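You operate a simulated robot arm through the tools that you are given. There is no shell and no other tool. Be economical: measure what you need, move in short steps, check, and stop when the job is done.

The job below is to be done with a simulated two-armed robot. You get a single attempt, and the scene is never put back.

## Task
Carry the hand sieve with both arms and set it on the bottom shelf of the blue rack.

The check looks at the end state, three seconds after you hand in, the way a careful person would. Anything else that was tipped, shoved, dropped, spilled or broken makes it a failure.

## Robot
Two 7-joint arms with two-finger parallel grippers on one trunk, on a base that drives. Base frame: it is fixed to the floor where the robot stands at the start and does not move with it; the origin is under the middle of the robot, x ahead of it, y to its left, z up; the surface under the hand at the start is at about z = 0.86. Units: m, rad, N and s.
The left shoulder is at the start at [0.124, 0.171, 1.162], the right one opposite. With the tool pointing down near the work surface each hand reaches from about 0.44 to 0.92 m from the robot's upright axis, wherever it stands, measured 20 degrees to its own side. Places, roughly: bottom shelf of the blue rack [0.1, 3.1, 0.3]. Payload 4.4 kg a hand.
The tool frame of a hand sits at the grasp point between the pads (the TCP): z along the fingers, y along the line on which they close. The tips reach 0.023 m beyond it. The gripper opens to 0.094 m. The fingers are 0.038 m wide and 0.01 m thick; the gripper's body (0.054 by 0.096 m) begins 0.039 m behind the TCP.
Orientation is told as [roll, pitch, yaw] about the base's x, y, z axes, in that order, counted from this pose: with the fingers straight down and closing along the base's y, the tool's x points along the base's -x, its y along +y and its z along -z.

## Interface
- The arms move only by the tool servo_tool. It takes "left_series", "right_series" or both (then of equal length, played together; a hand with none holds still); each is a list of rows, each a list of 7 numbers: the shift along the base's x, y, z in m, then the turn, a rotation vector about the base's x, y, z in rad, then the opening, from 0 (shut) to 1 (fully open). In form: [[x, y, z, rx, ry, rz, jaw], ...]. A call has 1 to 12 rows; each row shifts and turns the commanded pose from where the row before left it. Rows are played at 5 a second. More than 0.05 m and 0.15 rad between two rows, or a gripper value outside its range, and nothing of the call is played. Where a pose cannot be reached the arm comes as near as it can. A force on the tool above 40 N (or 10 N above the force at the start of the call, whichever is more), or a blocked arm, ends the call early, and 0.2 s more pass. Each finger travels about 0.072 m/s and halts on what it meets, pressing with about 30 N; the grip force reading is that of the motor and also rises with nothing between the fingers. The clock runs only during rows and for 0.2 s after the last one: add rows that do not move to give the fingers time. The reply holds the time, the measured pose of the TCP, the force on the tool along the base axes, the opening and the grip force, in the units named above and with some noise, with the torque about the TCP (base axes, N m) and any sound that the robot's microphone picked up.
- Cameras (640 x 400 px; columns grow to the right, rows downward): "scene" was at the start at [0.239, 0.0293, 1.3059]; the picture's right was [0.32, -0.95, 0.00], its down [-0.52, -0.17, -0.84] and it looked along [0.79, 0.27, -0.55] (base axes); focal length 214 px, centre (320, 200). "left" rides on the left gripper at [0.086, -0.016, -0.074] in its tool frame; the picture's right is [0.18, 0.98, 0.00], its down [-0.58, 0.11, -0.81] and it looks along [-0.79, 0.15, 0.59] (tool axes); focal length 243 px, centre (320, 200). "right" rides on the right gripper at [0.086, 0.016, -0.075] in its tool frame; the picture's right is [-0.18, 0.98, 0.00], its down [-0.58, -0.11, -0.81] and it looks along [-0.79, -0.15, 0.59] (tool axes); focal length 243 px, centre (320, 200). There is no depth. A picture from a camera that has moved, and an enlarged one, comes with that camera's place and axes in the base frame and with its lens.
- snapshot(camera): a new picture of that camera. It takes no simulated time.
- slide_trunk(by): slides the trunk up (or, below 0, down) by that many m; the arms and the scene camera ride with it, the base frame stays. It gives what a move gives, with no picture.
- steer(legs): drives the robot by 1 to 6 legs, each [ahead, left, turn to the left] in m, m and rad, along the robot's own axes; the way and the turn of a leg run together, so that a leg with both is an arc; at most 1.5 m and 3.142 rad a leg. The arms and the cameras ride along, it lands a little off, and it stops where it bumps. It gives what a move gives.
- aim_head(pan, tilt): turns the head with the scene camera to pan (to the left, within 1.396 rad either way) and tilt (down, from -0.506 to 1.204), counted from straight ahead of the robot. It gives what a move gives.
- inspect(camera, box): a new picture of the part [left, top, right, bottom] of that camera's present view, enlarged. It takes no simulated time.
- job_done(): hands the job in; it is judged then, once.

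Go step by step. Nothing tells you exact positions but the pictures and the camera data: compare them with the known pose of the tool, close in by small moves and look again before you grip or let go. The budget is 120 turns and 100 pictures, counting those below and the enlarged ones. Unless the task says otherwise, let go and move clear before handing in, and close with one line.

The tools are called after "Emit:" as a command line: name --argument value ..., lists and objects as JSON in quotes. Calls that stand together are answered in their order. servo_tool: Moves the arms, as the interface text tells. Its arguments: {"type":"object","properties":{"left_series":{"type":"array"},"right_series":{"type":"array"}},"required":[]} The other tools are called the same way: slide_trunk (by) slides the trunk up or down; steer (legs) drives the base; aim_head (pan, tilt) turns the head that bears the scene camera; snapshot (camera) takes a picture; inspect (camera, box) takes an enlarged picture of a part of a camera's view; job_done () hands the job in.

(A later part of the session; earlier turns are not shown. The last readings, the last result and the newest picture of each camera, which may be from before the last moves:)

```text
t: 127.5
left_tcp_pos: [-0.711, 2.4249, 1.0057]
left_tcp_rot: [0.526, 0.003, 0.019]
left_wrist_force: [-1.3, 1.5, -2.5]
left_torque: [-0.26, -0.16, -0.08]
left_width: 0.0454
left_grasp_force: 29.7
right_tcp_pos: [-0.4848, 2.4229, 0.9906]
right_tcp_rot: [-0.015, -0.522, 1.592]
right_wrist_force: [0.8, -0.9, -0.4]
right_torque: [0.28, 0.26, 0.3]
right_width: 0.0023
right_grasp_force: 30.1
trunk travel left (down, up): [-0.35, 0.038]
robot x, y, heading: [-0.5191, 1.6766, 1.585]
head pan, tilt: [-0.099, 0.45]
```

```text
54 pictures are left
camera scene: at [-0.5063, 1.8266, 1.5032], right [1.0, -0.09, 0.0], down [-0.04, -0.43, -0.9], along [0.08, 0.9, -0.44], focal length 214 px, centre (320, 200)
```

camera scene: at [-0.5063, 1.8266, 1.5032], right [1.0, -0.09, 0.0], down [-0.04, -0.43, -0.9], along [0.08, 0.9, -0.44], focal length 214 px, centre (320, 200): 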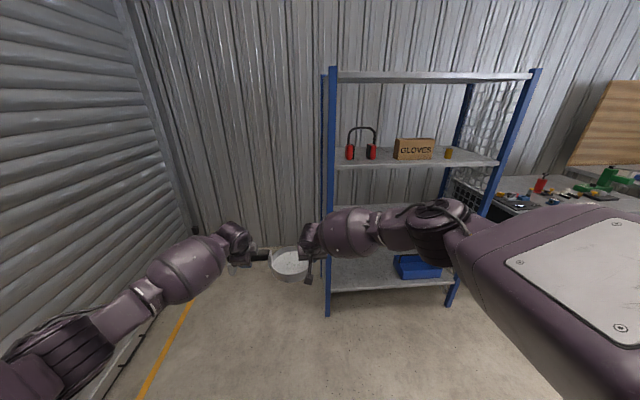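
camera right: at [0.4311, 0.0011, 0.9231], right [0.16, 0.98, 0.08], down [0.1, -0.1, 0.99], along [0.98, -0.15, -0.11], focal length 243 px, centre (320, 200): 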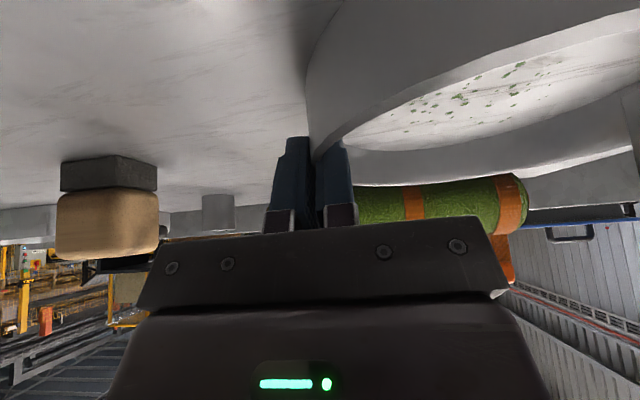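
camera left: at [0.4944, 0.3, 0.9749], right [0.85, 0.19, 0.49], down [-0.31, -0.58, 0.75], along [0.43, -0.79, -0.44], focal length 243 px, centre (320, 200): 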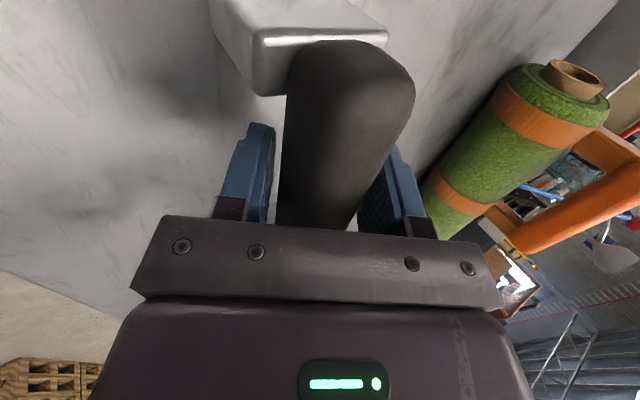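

Rack front at y≈2.91, left post x≈−0.36, blue box from x≈0.17. I strafe right to line the sieve up with the free left part.

Emit:
steer --legs '[[0.1, 0, -0.015], [0, -0.54, 0]]'

Emit:
aim_head --pan 0.0 --tilt 0.7

Emit:
snapshot --camera "scene"

```text
t: 133.6
left_tcp_pos: [-0.15, 2.5256, 1.0056]
left_tcp_rot: [0.526, 0.0, 0.005]
left_wrist_force: [-0.1, 2.2, -3.0]
left_torque: [-0.31, -0.02, 0.21]
left_width: 0.0452
left_grasp_force: 29.7
right_tcp_pos: [0.0758, 2.5219, 0.9903]
right_tcp_rot: [-0.018, -0.523, 1.578]
right_wrist_force: [-0.2, -1.4, 0.3]
right_torque: [0.33, 0.29, 0.16]
right_width: 0.0025
right_grasp_force: 30.1
trunk travel left (down, up): [-0.35, 0.038]
robot x, y, heading: [0.0366, 1.7753, 1.57]
head pan, tilt: [-0.099, 0.45]
```

```text
t: 134.4
left_tcp_pos: [-0.152, 2.5264, 1.0072]
left_tcp_rot: [0.523, -0.001, 0.005]
left_wrist_force: [-0.8, 2.6, -2.0]
left_torque: [-0.38, -0.05, 0.4]
left_width: 0.0454
left_grasp_force: 30.0
right_tcp_pos: [0.0758, 2.5227, 0.991]
right_tcp_rot: [-0.015, -0.521, 1.577]
right_wrist_force: [0.4, -2.3, -0.2]
right_torque: [0.41, 0.23, 0.18]
right_width: 0.0024
right_grasp_force: 29.6
trunk travel left (down, up): [-0.35, 0.038]
robot x, y, heading: [0.0318, 1.7766, 1.573]
head pan, tilt: [0.0, 0.7]
```

```text
53 pictures are left
camera scene: at [0.0369, 1.9192, 1.4812], right [1.0, 0.0, 0.0], down [0.0, -0.64, -0.77], along [0.0, 0.77, -0.64], focal length 214 px, centre (320, 200)
```

scene: 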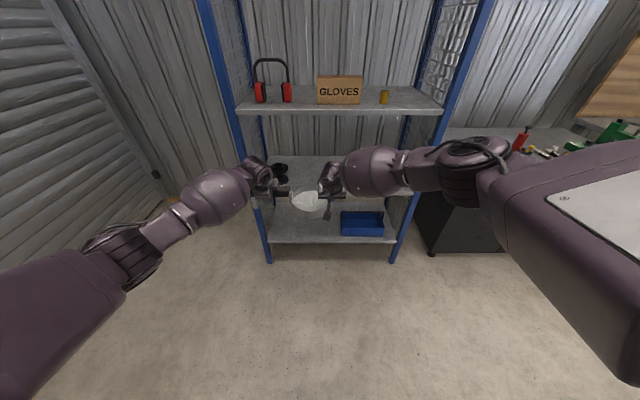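

Emit:
inspect --camera "scene" --box '[240, 145, 420, 265]'

```text
3.33 times, centred on (330, 205) of scene
camera zoom: at [0.0369, 1.9192, 1.4812], right [1.0, 0.0, 0.0], down [0.0, -0.64, -0.77], along [0.0, 0.77, -0.64], focal length 715 px, centre (287, 183)
```

zoom: 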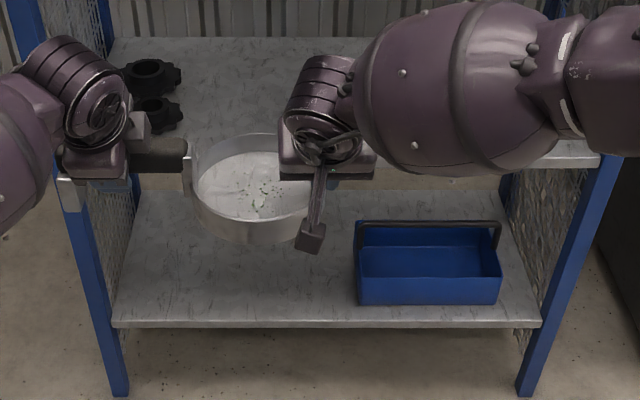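

The free part of the bottom shelf is straight ahead of the sieve (shelf top ≈0.27–0.30, front edge y≈2.91, second shelf underside ≈0.69). I lower the trunk in two steps, watching forces.

Emit:
slide_trunk --by -0.17

Emit:
slide_trunk --by -0.17

```text
t: 136.3
left_tcp_pos: [-0.1495, 2.5254, 0.8384]
left_tcp_rot: [0.529, -0.001, 0.004]
left_wrist_force: [-0.2, 2.1, -2.3]
left_torque: [-0.35, -0.05, 0.32]
left_width: 0.045
left_grasp_force: 30.5
right_tcp_pos: [0.0756, 2.5211, 0.8231]
right_tcp_rot: [-0.015, -0.527, 1.578]
right_wrist_force: [-0.3, -2.0, 0.5]
right_torque: [0.36, 0.24, 0.23]
right_width: 0.0025
right_grasp_force: 29.9
trunk travel left (down, up): [-0.18, 0.208]
robot x, y, heading: [0.0353, 1.7774, 1.57]
head pan, tilt: [0.0, 0.7]
```

```text
t: 138.2
left_tcp_pos: [-0.151, 2.527, 0.669]
left_tcp_rot: [0.526, -0.001, 0.005]
left_wrist_force: [0.7, 0.4, -1.7]
left_torque: [-0.2, -0.11, -0.04]
left_width: 0.0453
left_grasp_force: 30.1
right_tcp_pos: [0.076, 2.5218, 0.6518]
right_tcp_rot: [-0.014, -0.525, 1.578]
right_wrist_force: [0.1, -0.9, 0.0]
right_torque: [0.26, 0.23, 0.2]
right_width: 0.0024
right_grasp_force: 29.7
trunk travel left (down, up): [-0.01, 0.378]
robot x, y, heading: [0.0325, 1.7751, 1.57]
head pan, tilt: [0.0, 0.7]
```

Forces are small. Now lowering with both arms together, slightly drawing in.

Emit:
servo_tool --left_series '[[0, -0.012, -0.015, 0, 0, 0, 0], [0, -0.012, -0.02, 0, 0, 0, 0], [0, -0.012, -0.02, 0, 0, 0, 0], [0, -0.012, -0.02, 0, 0, 0, 0], [0, -0.012, -0.02, 0, 0, 0, 0], [0, 0, 0, 0, 0, 0, 0]]' --right_series '[[0, -0.012, -0.015, 0, 0, 0, 0], [0, -0.012, -0.02, 0, 0, 0, 0], [0, -0.012, -0.02, 0, 0, 0, 0], [0, -0.012, -0.02, 0, 0, 0, 0], [0, -0.012, -0.02, 0, 0, 0, 0], [0, 0, 0, 0, 0, 0, 0]]'

```text
t: 139.6
left_tcp_pos: [-0.1508, 2.4648, 0.5718]
left_tcp_rot: [0.525, 0.0, 0.007]
left_wrist_force: [-3.2, 9.3, -0.2]
left_torque: [-0.68, -0.45, 1.44]
left_width: 0.0453
left_grasp_force: 29.9
right_tcp_pos: [0.0755, 2.4614, 0.5541]
right_tcp_rot: [-0.017, -0.523, 1.579]
right_wrist_force: [4.2, -10.3, -1.9]
right_torque: [0.78, 0.18, 0.67]
right_width: 0.0025
right_grasp_force: 29.9
trunk travel left (down, up): [-0.01, 0.378]
robot x, y, heading: [0.0312, 1.7765, 1.575]
head pan, tilt: [0.0, 0.7]
```

Emit:
servo_tool --left_series '[[0, 0.001, -0.02, 0, 0, 0, 0], [0, 0, -0.025, 0, 0, 0, 0], [0, 0, -0.025, 0, 0, 0, 0], [0, 0, -0.025, 0, 0, 0, 0], [0, 0, -0.025, 0, 0, 0, 0], [0, 0, -0.025, 0, 0, 0, 0], [0, 0, -0.02, 0, 0, 0, 0], [0, 0, 0, 0, 0, 0, 0]]' --right_series '[[0, 0, -0.02, 0, 0, 0, 0], [0, 0, -0.025, 0, 0, 0, 0], [0, 0, -0.025, 0, 0, 0, 0], [0, 0, -0.025, 0, 0, 0, 0], [0, 0, -0.025, 0, 0, 0, 0], [0, 0, -0.025, 0, 0, 0, 0], [0, 0, -0.02, 0, 0, 0, 0], [0, 0, 0, 0, 0, 0, 0]]'

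Emit:
snapshot --camera "scene"

```text
t: 141.4
left_tcp_pos: [-0.15, 2.4659, 0.4064]
left_tcp_rot: [0.524, -0.002, 0.002]
left_wrist_force: [8.2, 2.7, -2.6]
left_torque: [-0.14, -0.41, 0.36]
left_width: 0.0453
left_grasp_force: 29.9
right_tcp_pos: [0.0768, 2.464, 0.3886]
right_tcp_rot: [-0.013, -0.525, 1.577]
right_wrist_force: [-8.3, -2.8, -0.7]
right_torque: [0.21, 0.37, 0.36]
right_width: 0.0026
right_grasp_force: 30.0
trunk travel left (down, up): [-0.01, 0.378]
robot x, y, heading: [0.0342, 1.7788, 1.572]
head pan, tilt: [0.0, 0.7]
```

```text
51 pictures are left
camera scene: at [0.0369, 2.1643, 1.0944], right [1.0, 0.0, 0.0], down [0.0, -0.64, -0.76], along [0.0, 0.76, -0.64], focal length 214 px, centre (320, 200)
```

scene: 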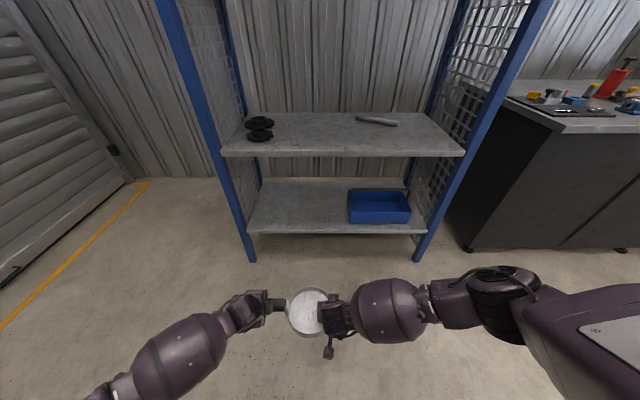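

Seen from above, the right forearm would stick toward the rack front while the left trails behind; a small clockwise turn (≈0.2 rad) of the robot with the sieve balances this. I turn, shift and stop 0.25 m short.

Emit:
steer --legs '[[0, 0, -0.2], [0, 0.247, 0], [0.258, 0, 0]]'

Emit:
aim_head --pan 0.1 --tilt 0.75

Emit:
snapshot --camera "scene"

Emit:
snapshot --camera "right"

```text
t: 146.4
left_tcp_pos: [-0.2041, 2.7924, 0.407]
left_tcp_rot: [0.523, -0.001, -0.195]
left_wrist_force: [18.7, -8.0, -9.0]
left_torque: [-0.24, 0.72, -0.98]
left_width: 0.0452
left_grasp_force: 29.9
right_tcp_pos: [0.017, 2.7433, 0.3903]
right_tcp_rot: [-0.016, -0.521, 1.378]
right_wrist_force: [-19.5, 9.2, 6.4]
right_torque: [0.47, 0.51, 0.17]
right_width: 0.0025
right_grasp_force: 30.1
trunk travel left (down, up): [-0.01, 0.378]
robot x, y, heading: [-0.16, 2.0787, 1.367]
head pan, tilt: [0.0, 0.7]
```

```text
t: 147.1
left_tcp_pos: [-0.2057, 2.7924, 0.4073]
left_tcp_rot: [0.523, 0.0, -0.195]
left_wrist_force: [1.1, 2.2, -5.1]
left_torque: [-0.34, 0.25, 0.24]
left_width: 0.0453
left_grasp_force: 29.8
right_tcp_pos: [0.0166, 2.7433, 0.3886]
right_tcp_rot: [-0.014, -0.523, 1.378]
right_wrist_force: [-0.4, -2.6, 1.2]
right_torque: [0.51, 0.2, 0.26]
right_width: 0.0026
right_grasp_force: 29.9
trunk travel left (down, up): [-0.01, 0.378]
robot x, y, heading: [-0.1579, 2.075, 1.371]
head pan, tilt: [0.099, 0.75]
```

```text
50 pictures are left
camera scene: at [-0.0895, 2.4584, 1.0901], right [0.99, -0.1, 0.0], down [-0.07, -0.68, -0.73], along [0.07, 0.73, -0.68], focal length 214 px, centre (320, 200)
```

scene: 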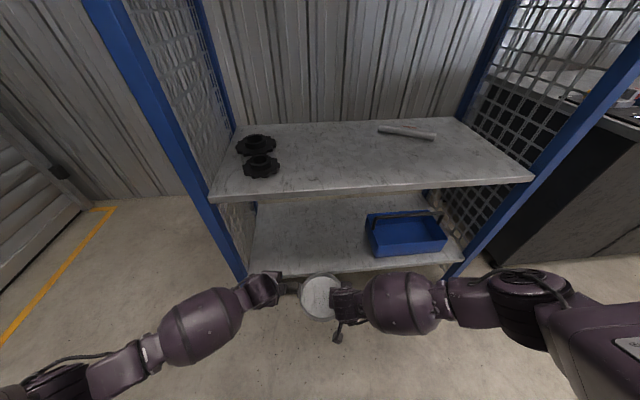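

```text
49 pictures are left
camera right: at [-0.0207, 2.6373, 0.4112], right [-0.93, 0.35, 0.08], down [0.11, 0.08, 0.99], along [0.34, 0.93, -0.12], focal length 243 px, centre (320, 200)
```

right: 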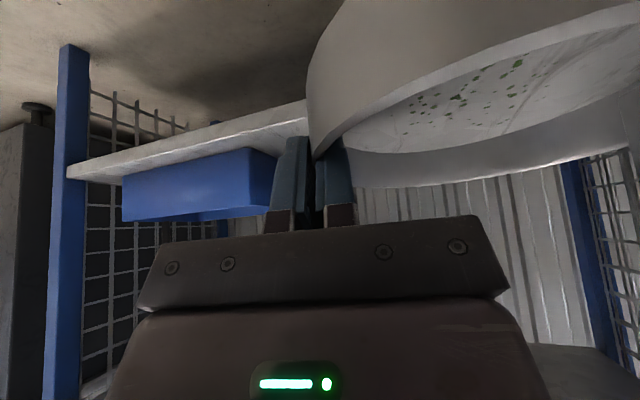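

Emit:
snapshot --camera "left"

Emit:
inspect --camera "scene" --box '[200, 170, 480, 345]'

```text
48 pictures are left
camera left: at [-0.3005, 2.7606, 0.4638], right [-0.02, 0.87, 0.49], down [0.51, -0.42, 0.75], along [0.86, 0.26, -0.44], focal length 243 px, centre (320, 200)
```

left: 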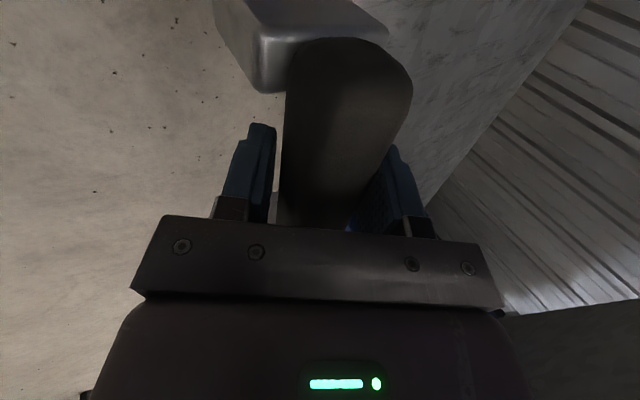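

```text
2.29 times, centred on (340, 258) of scene
camera zoom: at [-0.0895, 2.4584, 1.0901], right [0.99, -0.1, 0.0], down [-0.07, -0.68, -0.73], along [0.07, 0.73, -0.68], focal length 490 px, centre (274, 69)
```

zoom: 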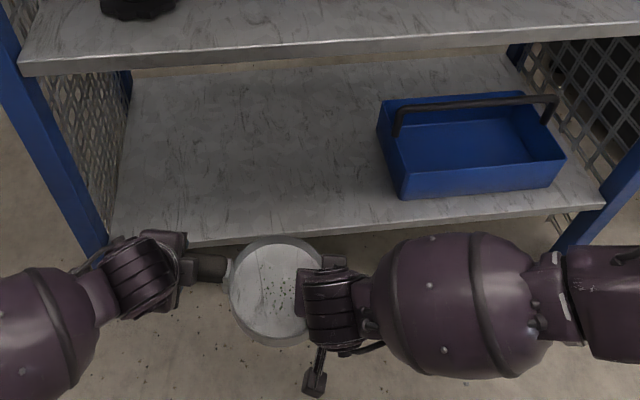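

Clearances to the second shelf and left post look tight for the forearms. I extend both hands further from the body together, so the forearms trail back more; small steps.

Emit:
servo_tool --left_series '[[0.002, 0.01, 0, 0, 0, 0, 0], [0.002, 0.01, 0, 0, 0, 0, 0], [0.002, 0.01, 0, 0, 0, 0, 0], [0.002, 0.01, 0, 0, 0, 0, 0], [0, 0, 0, 0, 0, 0, 0]]' --right_series '[[0.002, 0.01, 0, 0, 0, 0, 0], [0.002, 0.01, 0, 0, 0, 0, 0], [0.002, 0.01, 0, 0, 0, 0, 0], [0.002, 0.01, 0, 0, 0, 0, 0], [0, 0, 0, 0, 0, 0, 0]]'

Emit:
servo_tool --left_series '[[0.002, 0.01, 0, 0, 0, 0, 0], [0.002, 0.01, 0, 0, 0, 0, 0], [0.002, 0.01, 0, 0, 0, 0, 0], [0.002, 0.01, 0, 0, 0, 0, 0], [0, 0, 0, 0, 0, 0, 0]]' --right_series '[[0.002, 0.01, 0, 0, 0, 0, 0], [0.002, 0.01, 0, 0, 0, 0, 0], [0.002, 0.01, 0, 0, 0, 0, 0], [0.002, 0.01, 0, 0, 0, 0, 0], [0, 0, 0, 0, 0, 0, 0]]'

Emit:
snapshot --camera "scene"

```text
t: 148.3
left_tcp_pos: [-0.1957, 2.8317, 0.4075]
left_tcp_rot: [0.524, 0.002, -0.196]
left_wrist_force: [0.6, 0.7, -5.8]
left_torque: [-0.03, 0.57, -0.33]
left_width: 0.0451
left_grasp_force: 29.8
right_tcp_pos: [0.0252, 2.7838, 0.389]
right_tcp_rot: [-0.016, -0.521, 1.376]
right_wrist_force: [-2.3, 0.0, 2.8]
right_torque: [0.24, 0.35, 0.46]
right_width: 0.0026
right_grasp_force: 30.1
trunk travel left (down, up): [-0.01, 0.378]
robot x, y, heading: [-0.1592, 2.0779, 1.371]
head pan, tilt: [0.099, 0.75]
```

```text
t: 149.5
left_tcp_pos: [-0.1901, 2.8702, 0.4075]
left_tcp_rot: [0.523, 0.001, -0.194]
left_wrist_force: [0.0, 0.7, -3.3]
left_torque: [-0.26, 0.07, -0.33]
left_width: 0.0448
left_grasp_force: 30.0
right_tcp_pos: [0.0328, 2.8234, 0.3889]
right_tcp_rot: [-0.015, -0.522, 1.377]
right_wrist_force: [0.1, -1.2, 0.7]
right_torque: [0.33, 0.23, 0.36]
right_width: 0.0025
right_grasp_force: 30.4
trunk travel left (down, up): [-0.01, 0.378]
robot x, y, heading: [-0.1609, 2.0749, 1.372]
head pan, tilt: [0.099, 0.75]
```

```text
46 pictures are left
camera scene: at [-0.0895, 2.4585, 1.0901], right [0.99, -0.1, 0.0], down [-0.07, -0.68, -0.73], along [0.07, 0.73, -0.68], focal length 214 px, centre (320, 200)
```

scene: 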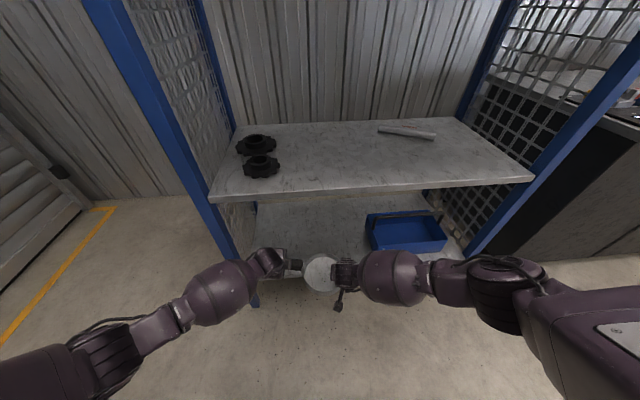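

Good, forearms are lower and trailing. I continue extending into the shelf opening in small steps.

Emit:
servo_tool --left_series '[[0.002, 0.01, 0, 0, 0, 0, 0], [0.002, 0.01, 0, 0, 0, 0, 0], [0.002, 0.01, 0, 0, 0, 0, 0], [0.002, 0.01, 0, 0, 0, 0, 0], [0, 0, 0, 0, 0, 0, 0]]' --right_series '[[0.002, 0.01, 0, 0, 0, 0, 0], [0.002, 0.01, 0, 0, 0, 0, 0], [0.002, 0.01, 0, 0, 0, 0, 0], [0.002, 0.01, 0, 0, 0, 0, 0], [0, 0, 0, 0, 0, 0, 0]]'

Emit:
inspect --camera "scene" --box '[180, 170, 500, 370]'

```text
t: 150.7
left_tcp_pos: [-0.1803, 2.9131, 0.4063]
left_tcp_rot: [0.527, -0.003, -0.196]
left_wrist_force: [1.5, 5.3, -1.9]
left_torque: [-0.34, -0.21, 0.64]
left_width: 0.045
left_grasp_force: 30.3
right_tcp_pos: [0.0421, 2.8637, 0.3893]
right_tcp_rot: [-0.015, -0.522, 1.376]
right_wrist_force: [-1.2, -4.5, 0.0]
right_torque: [0.43, 0.23, 0.52]
right_width: 0.0021
right_grasp_force: 30.4
trunk travel left (down, up): [-0.01, 0.378]
robot x, y, heading: [-0.1588, 2.0779, 1.372]
head pan, tilt: [0.099, 0.75]
```

```text
2.00 times, centred on (340, 270) of scene
camera zoom: at [-0.0895, 2.4585, 1.0901], right [0.99, -0.1, 0.0], down [-0.07, -0.68, -0.73], along [0.07, 0.73, -0.68], focal length 429 px, centre (280, 60)
```

zoom: 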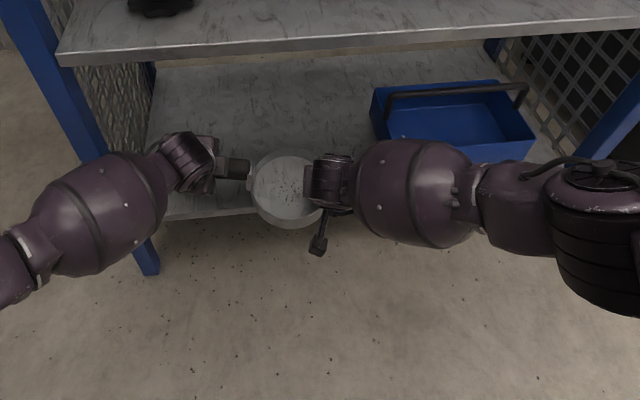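

Left forearm would pass close to the left post, so I shift the whole robot 4 cm right first.

Emit:
steer --legs '[[0, -0.04, 0]]'

Emit:
servo_tool --left_series '[[0.002, 0.01, 0, 0, 0, 0, 0], [0.002, 0.01, 0, 0, 0, 0, 0], [0.002, 0.01, 0, 0, 0, 0, 0], [0.002, 0.01, 0, 0, 0, 0, 0], [0, 0, 0, 0, 0, 0, 0]]' --right_series '[[0.002, 0.01, 0, 0, 0, 0, 0], [0.002, 0.01, 0, 0, 0, 0, 0], [0.002, 0.01, 0, 0, 0, 0, 0], [0.002, 0.01, 0, 0, 0, 0, 0], [0, 0, 0, 0, 0, 0, 0]]'

Emit:
inspect --camera "scene" --box '[180, 170, 500, 370]'

```text
t: 151.7
left_tcp_pos: [-0.142, 2.9045, 0.4064]
left_tcp_rot: [0.524, 0.001, -0.194]
left_wrist_force: [1.4, 5.2, -0.5]
left_torque: [-0.41, -0.52, 0.85]
left_width: 0.0451
left_grasp_force: 30.3
right_tcp_pos: [0.0819, 2.8569, 0.388]
right_tcp_rot: [-0.015, -0.521, 1.377]
right_wrist_force: [-1.3, -5.5, -1.5]
right_torque: [0.49, 0.24, 0.54]
right_width: 0.0023
right_grasp_force: 29.7
trunk travel left (down, up): [-0.01, 0.378]
robot x, y, heading: [-0.1191, 2.0729, 1.37]
head pan, tilt: [0.099, 0.75]
```

```text
t: 152.9
left_tcp_pos: [-0.133, 2.9445, 0.4068]
left_tcp_rot: [0.525, -0.001, -0.195]
left_wrist_force: [-0.8, 1.8, -4.0]
left_torque: [-0.21, 0.23, -0.37]
left_width: 0.0449
left_grasp_force: 29.9
right_tcp_pos: [0.0885, 2.8972, 0.3881]
right_tcp_rot: [-0.016, -0.521, 1.377]
right_wrist_force: [1.8, -1.8, 1.1]
right_torque: [0.35, 0.28, 0.45]
right_width: 0.0026
right_grasp_force: 29.7
trunk travel left (down, up): [-0.01, 0.378]
robot x, y, heading: [-0.12, 2.0718, 1.365]
head pan, tilt: [0.099, 0.75]
```

```text
2.00 times, centred on (340, 270) of scene
camera zoom: at [-0.0502, 2.4505, 1.09], right [0.99, -0.1, 0.0], down [-0.07, -0.68, -0.73], along [0.07, 0.73, -0.68], focal length 429 px, centre (280, 60)
```

zoom: 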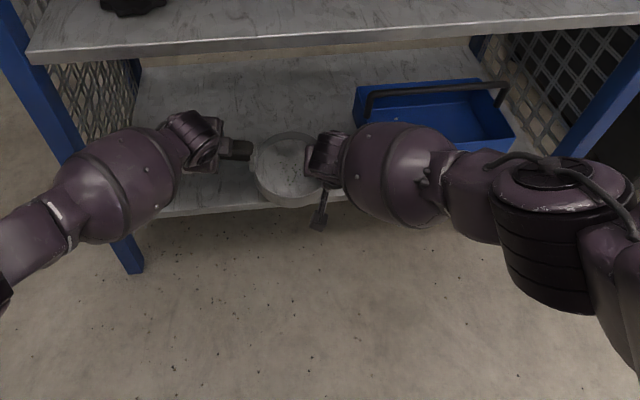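

The sieve is entering level, with clearance. I drive the base the remaining ~8 cm.

Emit:
steer --legs '[[0.085, 0, 0]]'

Emit:
inspect --camera "scene" --box '[180, 170, 500, 370]'

Emit:
snapshot --camera "right"

Emit:
snapshot --camera "left"

```text
t: 154.0
left_tcp_pos: [-0.1171, 3.0263, 0.4051]
left_tcp_rot: [0.523, -0.001, -0.193]
left_wrist_force: [-3.1, 0.4, -2.9]
left_torque: [-0.37, 0.0, -0.43]
left_width: 0.0453
left_grasp_force: 30.4
right_tcp_pos: [0.1044, 2.9792, 0.3881]
right_tcp_rot: [-0.017, -0.522, 1.381]
right_wrist_force: [1.6, -1.4, -0.2]
right_torque: [0.44, 0.24, 0.51]
right_width: 0.0025
right_grasp_force: 30.0
trunk travel left (down, up): [-0.01, 0.378]
robot x, y, heading: [-0.1059, 2.1515, 1.367]
head pan, tilt: [0.099, 0.75]
```

```text
2.00 times, centred on (340, 270) of scene
camera zoom: at [-0.034, 2.5331, 1.0898], right [0.99, -0.1, 0.0], down [-0.07, -0.68, -0.73], along [0.07, 0.73, -0.68], focal length 429 px, centre (280, 60)
```

zoom: 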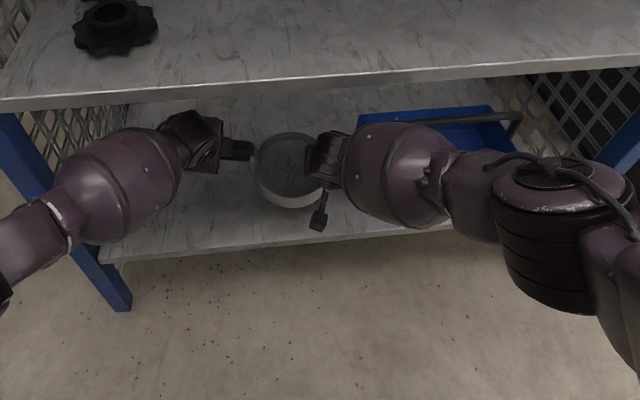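

```text
42 pictures are left
camera right: at [0.0667, 2.8727, 0.4095], right [-0.93, 0.35, 0.08], down [0.11, 0.08, 0.99], along [0.34, 0.93, -0.12], focal length 243 px, centre (320, 200)
```

right: 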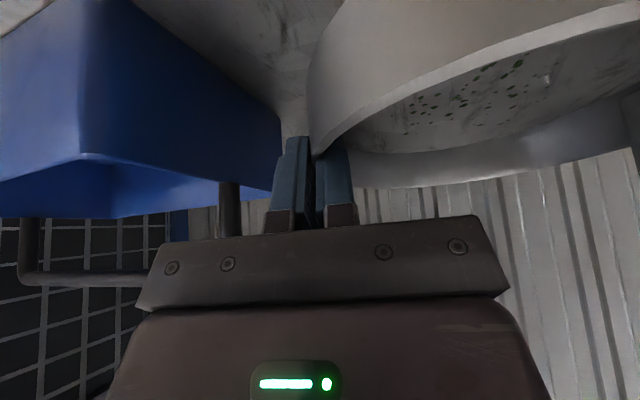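

```text
41 pictures are left
camera left: at [-0.2132, 2.9948, 0.463], right [-0.02, 0.87, 0.49], down [0.51, -0.42, 0.75], along [0.86, 0.26, -0.44], focal length 243 px, centre (320, 200)
```

left: 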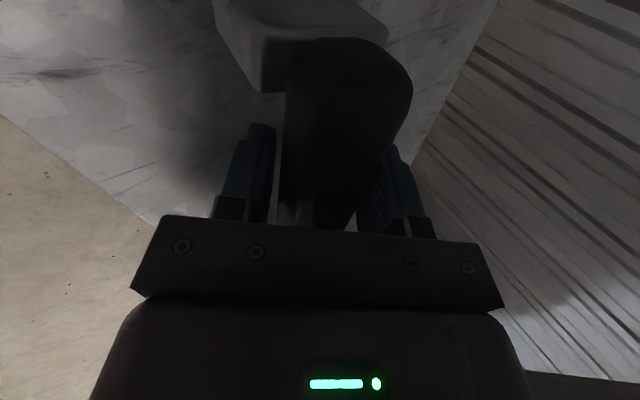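

The sieve is well inside the front edge, clear of the box. Now I lower both hands together.

Emit:
servo_tool --left_series '[[0, 0, -0.015, 0, 0, 0, 0], [0, 0, -0.015, 0, 0, 0, 0], [0, 0, -0.015, 0, 0, 0, 0], [0, 0, 0, 0, 0, 0, 0]]' --right_series '[[0, 0, -0.015, 0, 0, 0, 0], [0, 0, -0.015, 0, 0, 0, 0], [0, 0, -0.015, 0, 0, 0, 0], [0, 0, 0, 0, 0, 0, 0]]'

Emit:
servo_tool --left_series '[[0, 0, -0.005, 0, 0, 0, 0], [0, 0, -0.005, 0, 0, 0, 0], [0, 0, 0, 0, 0, 0, 0]]' --right_series '[[0, 0, -0.005, 0, 0, 0, 0], [0, 0, -0.005, 0, 0, 0, 0], [0, 0, 0, 0, 0, 0, 0]]'

Emit:
snapshot --camera "right"

```text
t: 155.0
left_tcp_pos: [-0.1165, 3.0283, 0.3635]
left_tcp_rot: [0.527, -0.004, -0.194]
left_wrist_force: [6.2, -2.3, 1.7]
left_torque: [-0.3, -0.47, 0.58]
left_width: 0.0451
left_grasp_force: 30.4
right_tcp_pos: [0.1063, 2.9734, 0.3567]
right_tcp_rot: [-0.014, -0.518, 1.377]
right_wrist_force: [-6.1, 3.1, -4.3]
right_torque: [0.12, -0.35, -0.81]
right_width: 0.0029
right_grasp_force: 30.6
right hand out of reach, approached as far as the arm can: row 2, 3
trunk travel left (down, up): [-0.01, 0.378]
robot x, y, heading: [-0.1039, 2.1562, 1.37]
head pan, tilt: [0.099, 0.75]
```

```text
t: 155.8
left_tcp_pos: [-0.1159, 3.026, 0.3544]
left_tcp_rot: [0.526, -0.003, -0.195]
left_wrist_force: [12.2, -3.4, 4.9]
left_torque: [-0.24, -1.33, 0.9]
left_width: 0.0452
left_grasp_force: 29.5
right_tcp_pos: [0.1055, 2.9701, 0.3536]
right_tcp_rot: [-0.014, -0.52, 1.376]
right_wrist_force: [-11.3, 3.3, -7.8]
right_torque: [-0.18, -0.18, -0.94]
right_width: 0.0039
right_grasp_force: 30.3
right hand out of reach, approached as far as the arm can: row 2
trunk travel left (down, up): [-0.01, 0.378]
robot x, y, heading: [-0.1067, 2.157, 1.371]
head pan, tilt: [0.099, 0.75]
```

```text
40 pictures are left
camera right: at [0.0685, 2.8637, 0.3744], right [-0.93, 0.35, 0.08], down [0.12, 0.08, 0.99], along [0.34, 0.93, -0.12], focal length 243 px, centre (320, 200)
```

right: 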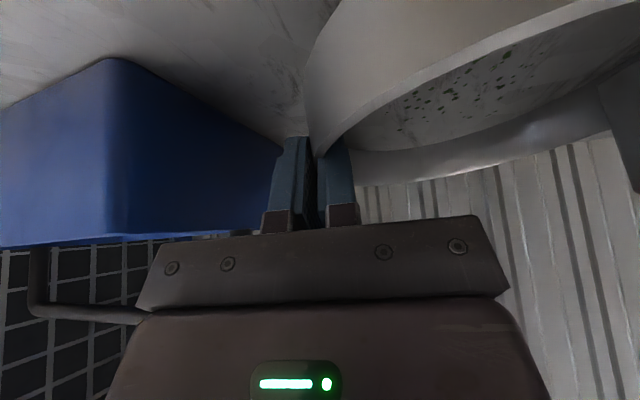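

The right arm ran out of reach at this extension, leaving the sieve slightly tilted. I restore the hands' relative pose (left up a little), pull both hands in, and then let the base make up the distance.

Emit:
servo_tool --left_series '[[0, -0.005, 0.008, 0, 0, 0, 0], [0, -0.004, 0.008, 0, 0, 0, 0], [0, 0, 0, 0, 0, 0, 0]]'

Emit:
servo_tool --left_series '[[-0.002, -0.01, 0.003, 0, 0, 0, 0], [-0.002, -0.01, 0.003, 0, 0, 0, 0], [-0.002, -0.01, 0.003, 0, 0, 0, 0], [-0.002, -0.01, 0.003, 0, 0, 0, 0], [-0.002, -0.01, 0.003, 0, 0, 0, 0], [0, 0, 0, 0, 0, 0, 0]]' --right_series '[[-0.002, -0.01, 0.003, 0, 0, 0, 0], [-0.002, -0.01, 0.003, 0, 0, 0, 0], [-0.002, -0.01, 0.003, 0, 0, 0, 0], [-0.002, -0.01, 0.003, 0, 0, 0, 0], [-0.002, -0.01, 0.003, 0, 0, 0, 0], [0, 0, 0, 0, 0, 0, 0]]'

Emit:
snapshot --camera "right"

Emit:
inspect --camera "scene" --box '[180, 170, 500, 370]'

```text
t: 156.6
left_tcp_pos: [-0.1175, 3.0185, 0.3673]
left_tcp_rot: [0.524, -0.002, -0.195]
left_wrist_force: [13.7, 1.7, -4.7]
left_torque: [-0.68, 0.63, 0.78]
left_width: 0.0448
left_grasp_force: 29.6
right_tcp_pos: [0.1073, 2.9706, 0.3544]
right_tcp_rot: [-0.014, -0.522, 1.377]
right_wrist_force: [-15.4, -2.9, 2.0]
right_torque: [0.89, -0.23, 0.55]
right_width: 0.002
right_grasp_force: 30.0
trunk travel left (down, up): [-0.01, 0.378]
robot x, y, heading: [-0.1069, 2.1522, 1.369]
head pan, tilt: [0.099, 0.75]
```

```text
t: 158.0
left_tcp_pos: [-0.1272, 2.9684, 0.3843]
left_tcp_rot: [0.527, -0.004, -0.195]
left_wrist_force: [20.3, 2.5, -0.9]
left_torque: [-0.56, -0.54, 1.02]
left_width: 0.0449
left_grasp_force: 30.0
right_tcp_pos: [0.0973, 2.9216, 0.3686]
right_tcp_rot: [-0.013, -0.522, 1.378]
right_wrist_force: [-19.9, -3.5, -2.6]
right_torque: [0.57, 0.05, 0.4]
right_width: 0.0022
right_grasp_force: 29.7
trunk travel left (down, up): [-0.01, 0.378]
robot x, y, heading: [-0.1056, 2.1549, 1.372]
head pan, tilt: [0.099, 0.75]
```

```text
39 pictures are left
camera right: at [0.0601, 2.8153, 0.3905], right [-0.93, 0.35, 0.08], down [0.12, 0.08, 0.99], along [0.34, 0.93, -0.12], focal length 243 px, centre (320, 200)
```

right: 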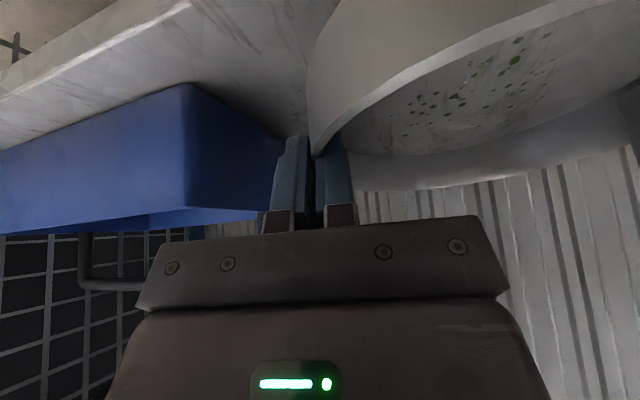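

```text
2.00 times, centred on (340, 270) of scene
camera zoom: at [-0.034, 2.5327, 1.0901], right [0.99, -0.1, 0.0], down [-0.07, -0.68, -0.73], along [0.07, 0.73, -0.68], focal length 429 px, centre (280, 60)
```

zoom: 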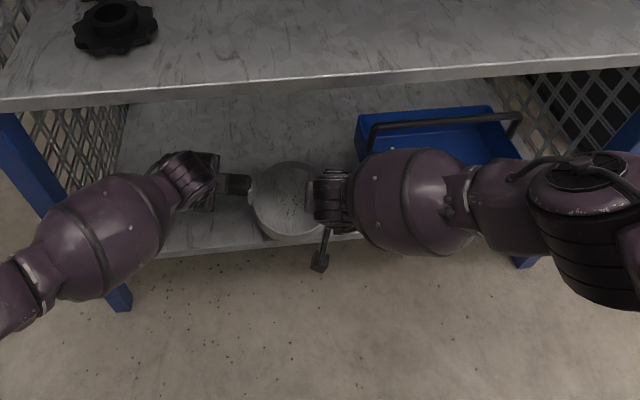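

Level again with the crumbs intact. To be sure of reach, I back the base out 13 cm and test the full lowering depth in free air first.

Emit:
servo_tool --left_series '[[0.001, 0, 0, 0, 0, 0, 0], [0, 0, 0, 0, 0, 0, 0]]'

Emit:
steer --legs '[[-0.15, 0, 0]]'

Emit:
servo_tool --left_series '[[-0.002, -0.01, -0.01, 0, 0, 0, 0], [-0.002, -0.01, -0.01, 0, 0, 0, 0], [0, 0, -0.01, 0, 0, 0, 0], [0, 0, -0.01, 0, 0, 0, 0], [0, 0, 0, 0, 0, 0, 0]]' --right_series '[[-0.002, -0.01, -0.01, 0, 0, 0, 0], [-0.002, -0.01, -0.01, 0, 0, 0, 0], [0, 0, -0.01, 0, 0, 0, 0], [0, 0, -0.01, 0, 0, 0, 0], [0, 0, 0, 0, 0, 0, 0]]'

```text
t: 158.6
left_tcp_pos: [-0.1253, 2.9678, 0.3834]
left_tcp_rot: [0.527, -0.003, -0.193]
left_wrist_force: [18.6, 2.9, 1.2]
left_torque: [-0.36, -1.1, 0.96]
left_width: 0.0448
left_grasp_force: 29.7
right_tcp_pos: [0.0995, 2.9213, 0.3691]
right_tcp_rot: [-0.015, -0.52, 1.379]
right_wrist_force: [-19.5, -2.0, -4.4]
right_torque: [0.25, 0.07, 0.42]
right_width: 0.0025
right_grasp_force: 29.9
trunk travel left (down, up): [-0.01, 0.378]
robot x, y, heading: [-0.1043, 2.1533, 1.372]
head pan, tilt: [0.099, 0.75]
```

```text
t: 160.0
left_tcp_pos: [-0.1562, 2.8203, 0.3832]
left_tcp_rot: [0.527, -0.002, -0.193]
left_wrist_force: [19.3, 4.0, 2.0]
left_torque: [-0.51, -0.77, 1.07]
left_width: 0.0449
left_grasp_force: 30.3
right_tcp_pos: [0.0688, 2.7746, 0.3684]
right_tcp_rot: [-0.015, -0.523, 1.377]
right_wrist_force: [-18.2, -3.9, -2.8]
right_torque: [0.38, -0.1, 0.68]
right_width: 0.0024
right_grasp_force: 29.7
trunk travel left (down, up): [-0.01, 0.378]
robot x, y, heading: [-0.1328, 2.0069, 1.369]
head pan, tilt: [0.099, 0.75]
```

```text
t: 161.2
left_tcp_pos: [-0.1609, 2.8021, 0.3426]
left_tcp_rot: [0.526, -0.002, -0.194]
left_wrist_force: [1.7, 3.9, 1.7]
left_torque: [-0.42, -0.81, 0.86]
left_width: 0.0447
left_grasp_force: 30.2
right_tcp_pos: [0.0641, 2.7531, 0.3301]
right_tcp_rot: [-0.014, -0.521, 1.379]
right_wrist_force: [-1.0, -4.1, -5.1]
right_torque: [0.27, -0.12, 0.08]
right_width: 0.0025
right_grasp_force: 30.0
trunk travel left (down, up): [-0.01, 0.378]
robot x, y, heading: [-0.1322, 2.0044, 1.369]
head pan, tilt: [0.099, 0.75]
```

Emit:
servo_tool --left_series '[[0, 0, -0.01, 0, 0, 0, 0], [0, 0, -0.01, 0, 0, 0, 0], [0, 0, 0, 0, 0, 0, 0]]' --right_series '[[0, 0, -0.01, 0, 0, 0, 0], [0, 0, -0.01, 0, 0, 0, 0], [0, 0, 0, 0, 0, 0, 0]]'

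Emit:
servo_tool --left_series '[[0, 0, 0.02, 0, 0, 0, 0], [0, 0, 0.02, 0, 0, 0, 0], [0, 0, 0.01, 0, 0, 0, 0], [0, 0, 0, 0, 0, 0, 0]]' --right_series '[[0, 0, 0.02, 0, 0, 0, 0], [0, 0, 0.02, 0, 0, 0, 0], [0, 0, 0.01, 0, 0, 0, 0], [0, 0, 0, 0, 0, 0, 0]]'

Emit:
inspect --camera "scene" --box '[180, 170, 500, 370]'

```text
t: 162.0
left_tcp_pos: [-0.1595, 2.8013, 0.3242]
left_tcp_rot: [0.528, -0.001, -0.193]
left_wrist_force: [0.9, 7.7, 4.0]
left_torque: [-0.47, -1.12, 1.14]
left_width: 0.0443
left_grasp_force: 30.0
right_tcp_pos: [0.0642, 2.7556, 0.309]
right_tcp_rot: [-0.017, -0.521, 1.379]
right_wrist_force: [-0.9, -7.2, -7.6]
right_torque: [0.29, -0.18, 0.45]
right_width: 0.0022
right_grasp_force: 29.9
trunk travel left (down, up): [-0.01, 0.378]
robot x, y, heading: [-0.1296, 2.0064, 1.369]
head pan, tilt: [0.099, 0.75]
```

```text
t: 163.0
left_tcp_pos: [-0.1611, 2.8008, 0.3727]
left_tcp_rot: [0.524, 0.0, -0.193]
left_wrist_force: [-3.8, 10.3, 4.7]
left_torque: [-0.87, -0.92, 1.42]
left_width: 0.045
left_grasp_force: 30.2
right_tcp_pos: [0.0649, 2.7543, 0.3595]
right_tcp_rot: [-0.016, -0.522, 1.38]
right_wrist_force: [3.6, -10.2, -7.5]
right_torque: [0.7, -0.48, 0.74]
right_width: 0.0023
right_grasp_force: 29.9
trunk travel left (down, up): [-0.01, 0.378]
robot x, y, heading: [-0.1362, 2.0041, 1.375]
head pan, tilt: [0.099, 0.75]
```

```text
2.00 times, centred on (340, 270) of scene
camera zoom: at [-0.0642, 2.3846, 1.09], right [0.99, -0.1, 0.0], down [-0.07, -0.68, -0.73], along [0.07, 0.73, -0.68], focal length 429 px, centre (280, 60)
```

zoom: 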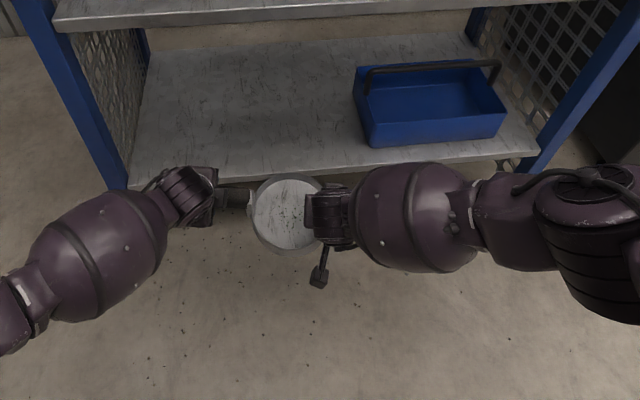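

Depth is reachable at this extension. I even out the level by 3 mm and drive in.

Emit:
servo_tool --left_series '[[0, 0.001, 0.003, 0, 0, 0, 0], [0, 0, 0, 0, 0, 0, 0]]'

Emit:
steer --legs '[[0.18, 0, 0]]'

Emit:
inspect --camera "scene" --box '[180, 170, 500, 370]'

```text
t: 163.6
left_tcp_pos: [-0.1604, 2.8006, 0.3763]
left_tcp_rot: [0.522, 0.002, -0.195]
left_wrist_force: [-3.9, 8.2, -2.8]
left_torque: [-0.65, 0.7, 0.63]
left_width: 0.0447
left_grasp_force: 29.9
right_tcp_pos: [0.0645, 2.7563, 0.3615]
right_tcp_rot: [-0.016, -0.522, 1.379]
right_wrist_force: [3.6, -7.3, 0.2]
right_torque: [0.82, -0.37, 0.91]
right_width: 0.0026
right_grasp_force: 29.4
trunk travel left (down, up): [-0.01, 0.378]
robot x, y, heading: [-0.1348, 2.0031, 1.371]
head pan, tilt: [0.099, 0.75]
```

```text
t: 165.1
left_tcp_pos: [-0.125, 2.9755, 0.3759]
left_tcp_rot: [0.524, -0.002, -0.193]
left_wrist_force: [-5.7, 2.1, -3.1]
left_torque: [-0.43, 0.5, 0.26]
left_width: 0.0443
left_grasp_force: 30.1
right_tcp_pos: [0.0995, 2.9298, 0.3591]
right_tcp_rot: [-0.015, -0.521, 1.379]
right_wrist_force: [5.3, -2.5, 1.2]
right_torque: [0.54, 0.08, 0.16]
right_width: 0.0023
right_grasp_force: 30.2
trunk travel left (down, up): [-0.01, 0.378]
robot x, y, heading: [-0.0988, 2.1772, 1.374]
head pan, tilt: [0.099, 0.75]
```

```text
2.00 times, centred on (340, 270) of scene
camera zoom: at [-0.0291, 2.5598, 1.0899], right [1.0, -0.1, 0.0], down [-0.07, -0.68, -0.73], along [0.07, 0.73, -0.68], focal length 429 px, centre (280, 60)
```

zoom: 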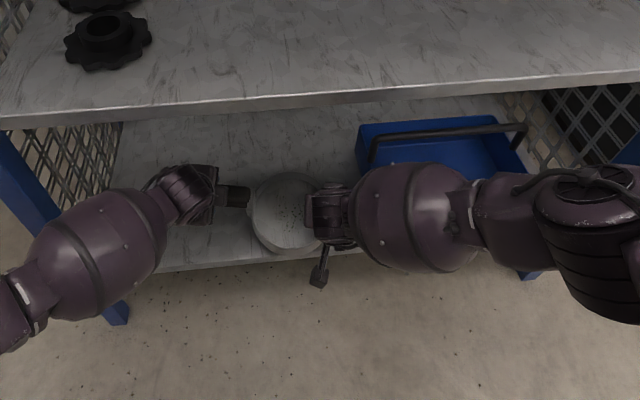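

Emit:
steer --legs '[[0.05, 0.01, 0]]'

Emit:
servo_tool --left_series '[[0, 0, -0.01, 0, 0, 0, 0], [0, 0, -0.01, 0, 0, 0, 0], [0, 0, 0, 0, 0, 0, 0]]' --right_series '[[0, 0, -0.01, 0, 0, 0, 0], [0, 0, -0.01, 0, 0, 0, 0], [0, 0, 0, 0, 0, 0, 0]]'

Emit:
snapshot --camera "right"

Emit:
inspect --camera "scene" --box '[180, 170, 500, 370]'

```text
t: 166.0
left_tcp_pos: [-0.1246, 3.0281, 0.3753]
left_tcp_rot: [0.524, -0.001, -0.195]
left_wrist_force: [0.0, 2.7, -3.2]
left_torque: [-0.34, 0.05, 0.24]
left_width: 0.0444
left_grasp_force: 29.4
right_tcp_pos: [0.0979, 2.9804, 0.3585]
right_tcp_rot: [-0.017, -0.52, 1.379]
right_wrist_force: [0.2, -2.0, -1.4]
right_torque: [0.45, 0.11, 0.26]
right_width: 0.0024
right_grasp_force: 30.0
trunk travel left (down, up): [-0.01, 0.378]
robot x, y, heading: [-0.0979, 2.23, 1.371]
head pan, tilt: [0.099, 0.75]
```

```text
t: 166.8
left_tcp_pos: [-0.1253, 3.0281, 0.3561]
left_tcp_rot: [0.523, 0.001, -0.193]
left_wrist_force: [0.9, 3.8, -2.9]
left_torque: [-0.53, 0.16, 0.59]
left_width: 0.0444
left_grasp_force: 29.8
right_tcp_pos: [0.0984, 2.9818, 0.3393]
right_tcp_rot: [-0.014, -0.518, 1.381]
right_wrist_force: [-1.6, -3.1, 0.4]
right_torque: [0.64, 0.13, 0.18]
right_width: 0.0023
right_grasp_force: 30.1
trunk travel left (down, up): [-0.01, 0.378]
robot x, y, heading: [-0.0948, 2.2312, 1.368]
head pan, tilt: [0.099, 0.75]
```

```text
35 pictures are left
camera right: at [0.061, 2.8749, 0.3604], right [-0.93, 0.35, 0.08], down [0.11, 0.08, 0.99], along [0.34, 0.93, -0.12], focal length 243 px, centre (320, 200)
```

right: 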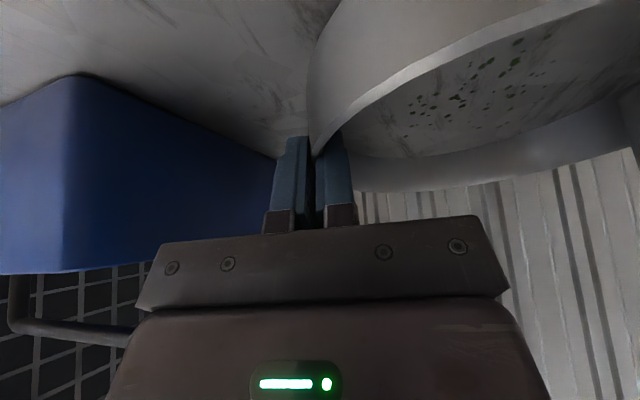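

```text
2.00 times, centred on (340, 270) of scene
camera zoom: at [-0.029, 2.611, 1.0901], right [1.0, -0.1, 0.0], down [-0.07, -0.68, -0.73], along [0.07, 0.73, -0.68], focal length 429 px, centre (280, 60)
```

zoom: 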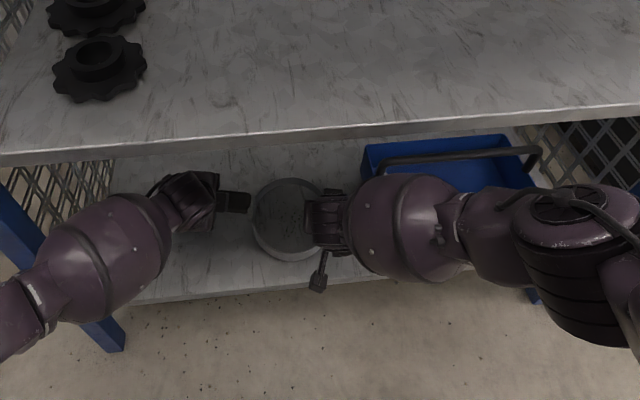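

In place and level, ~2 cm above the shelf. Lowering in small steps to contact.

Emit:
servo_tool --left_series '[[0, 0, -0.005, 0, 0, 0, 0], [0, 0, -0.005, 0, 0, 0, 0], [0, 0, 0, 0, 0, 0, 0]]' --right_series '[[0, 0, -0.005, 0, 0, 0, 0], [0, 0, -0.005, 0, 0, 0, 0], [0, 0, 0, 0, 0, 0, 0]]'

Emit:
servo_tool --left_series '[[0, 0, -0.003, 0, 0, 0, 0], [0, 0, -0.003, 0, 0, 0, 0], [0, 0, 0, 0, 0, 0, 0]]' --right_series '[[0, 0, -0.003, 0, 0, 0, 0], [0, 0, -0.003, 0, 0, 0, 0], [0, 0, 0, 0, 0, 0, 0]]'

Emit:
snapshot --camera "right"

Emit:
snapshot --camera "left"

```text
t: 167.6
left_tcp_pos: [-0.1248, 3.0275, 0.3468]
left_tcp_rot: [0.527, -0.002, -0.192]
left_wrist_force: [2.1, -0.2, 0.1]
left_torque: [-0.22, -0.53, 0.1]
left_width: 0.0442
left_grasp_force: 29.5
right_tcp_pos: [0.0988, 2.9814, 0.3289]
right_tcp_rot: [-0.015, -0.522, 1.379]
right_wrist_force: [-3.5, -0.2, -1.6]
right_torque: [0.18, 0.17, 0.13]
right_width: 0.0024
right_grasp_force: 30.0
trunk travel left (down, up): [-0.01, 0.378]
robot x, y, heading: [-0.0972, 2.2308, 1.375]
head pan, tilt: [0.099, 0.75]
```

```text
t: 168.4
left_tcp_pos: [-0.1255, 3.0285, 0.3441]
left_tcp_rot: [0.528, -0.002, -0.192]
left_wrist_force: [2.9, 7.0, 6.1]
left_torque: [-1.18, 0.25, 1.36]
left_width: 0.0446
left_grasp_force: 30.0
right_tcp_pos: [0.0977, 2.9826, 0.3276]
right_tcp_rot: [-0.014, -0.527, 1.378]
right_wrist_force: [-3.7, -6.8, 19.0]
right_torque: [-0.66, 0.24, 0.31]
right_width: 0.0023
right_grasp_force: 29.8
trunk travel left (down, up): [-0.01, 0.378]
robot x, y, heading: [-0.1012, 2.2326, 1.379]
head pan, tilt: [0.099, 0.75]
```

```text
33 pictures are left
camera right: at [0.0609, 2.8762, 0.3473], right [-0.93, 0.35, 0.08], down [0.11, 0.08, 0.99], along [0.34, 0.93, -0.11], focal length 243 px, centre (320, 200)
```

right: 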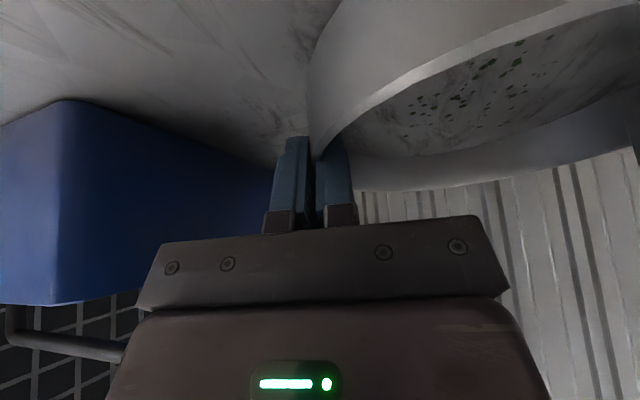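

```text
32 pictures are left
camera left: at [-0.2212, 2.9965, 0.3997], right [-0.02, 0.87, 0.5], down [0.51, -0.42, 0.75], along [0.86, 0.27, -0.43], focal length 243 px, centre (320, 200)
```

left: 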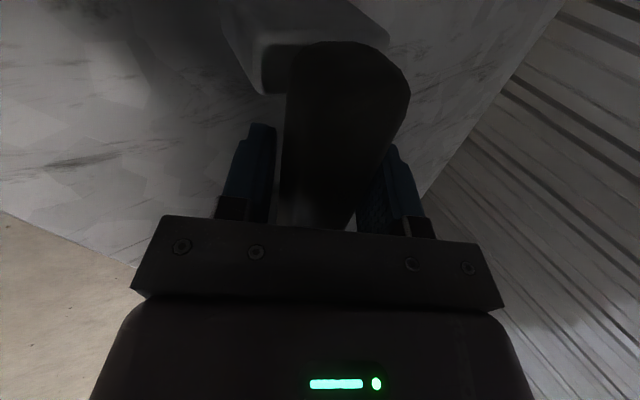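

Both ends show contact at matching heights (shelf ≈0.285): it rests on the shelf. I open both hands moderately.

Emit:
servo_tool --left_series '[[0, 0, 0, 0, 0, 0, 0.5], [0, 0, 0, 0, 0, 0, 0.6], [0, 0, 0, 0, 0, 0, 0.72], [0, 0, 0, 0, 0, 0, 0.72], [0, 0, 0, 0, 0, 0, 0.72]]' --right_series '[[0, 0, 0, 0, 0, 0, 0.1], [0, 0, 0, 0, 0, 0, 0.25], [0, 0, 0, 0, 0, 0, 0.4], [0, 0, 0, 0, 0, 0, 0.4], [0, 0, 0, 0, 0, 0, 0.4]]'

Emit:
snapshot --camera "right"

Emit:
snapshot --camera "left"

```text
t: 169.6
left_tcp_pos: [-0.1265, 3.0276, 0.3401]
left_tcp_rot: [0.525, -0.001, -0.193]
left_wrist_force: [-0.2, -0.6, 0.4]
left_torque: [-0.01, 0.01, 0.01]
left_width: 0.0674
left_grasp_force: 0.0
right_tcp_pos: [0.0987, 2.9808, 0.3228]
right_tcp_rot: [-0.015, -0.522, 1.38]
right_wrist_force: [0.5, -0.3, 0.2]
right_torque: [0.0, -0.02, 0.02]
right_width: 0.0377
right_grasp_force: 0.1
trunk travel left (down, up): [-0.01, 0.378]
robot x, y, heading: [-0.0986, 2.2336, 1.37]
head pan, tilt: [0.099, 0.75]
```

```text
31 pictures are left
camera right: at [0.0613, 2.8753, 0.3447], right [-0.93, 0.35, 0.08], down [0.11, 0.08, 0.99], along [0.34, 0.93, -0.12], focal length 243 px, centre (320, 200)
```

right: 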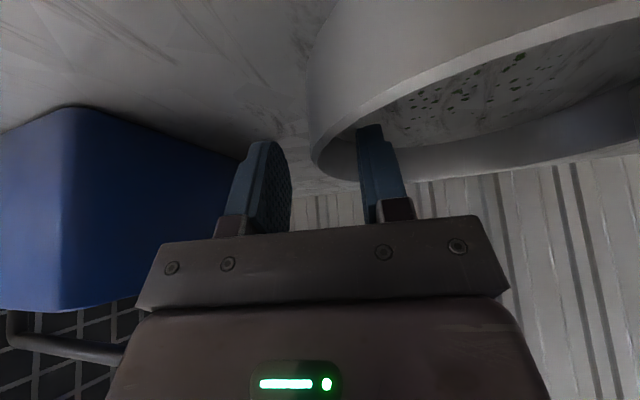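

```text
30 pictures are left
camera left: at [-0.221, 2.9954, 0.3966], right [-0.02, 0.87, 0.49], down [0.51, -0.42, 0.75], along [0.86, 0.26, -0.44], focal length 243 px, centre (320, 200)
```

left: 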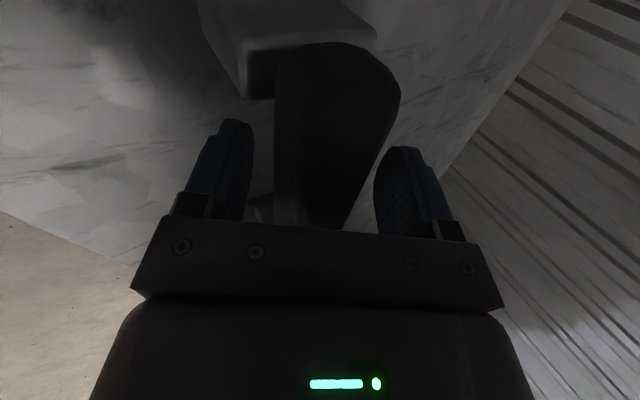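

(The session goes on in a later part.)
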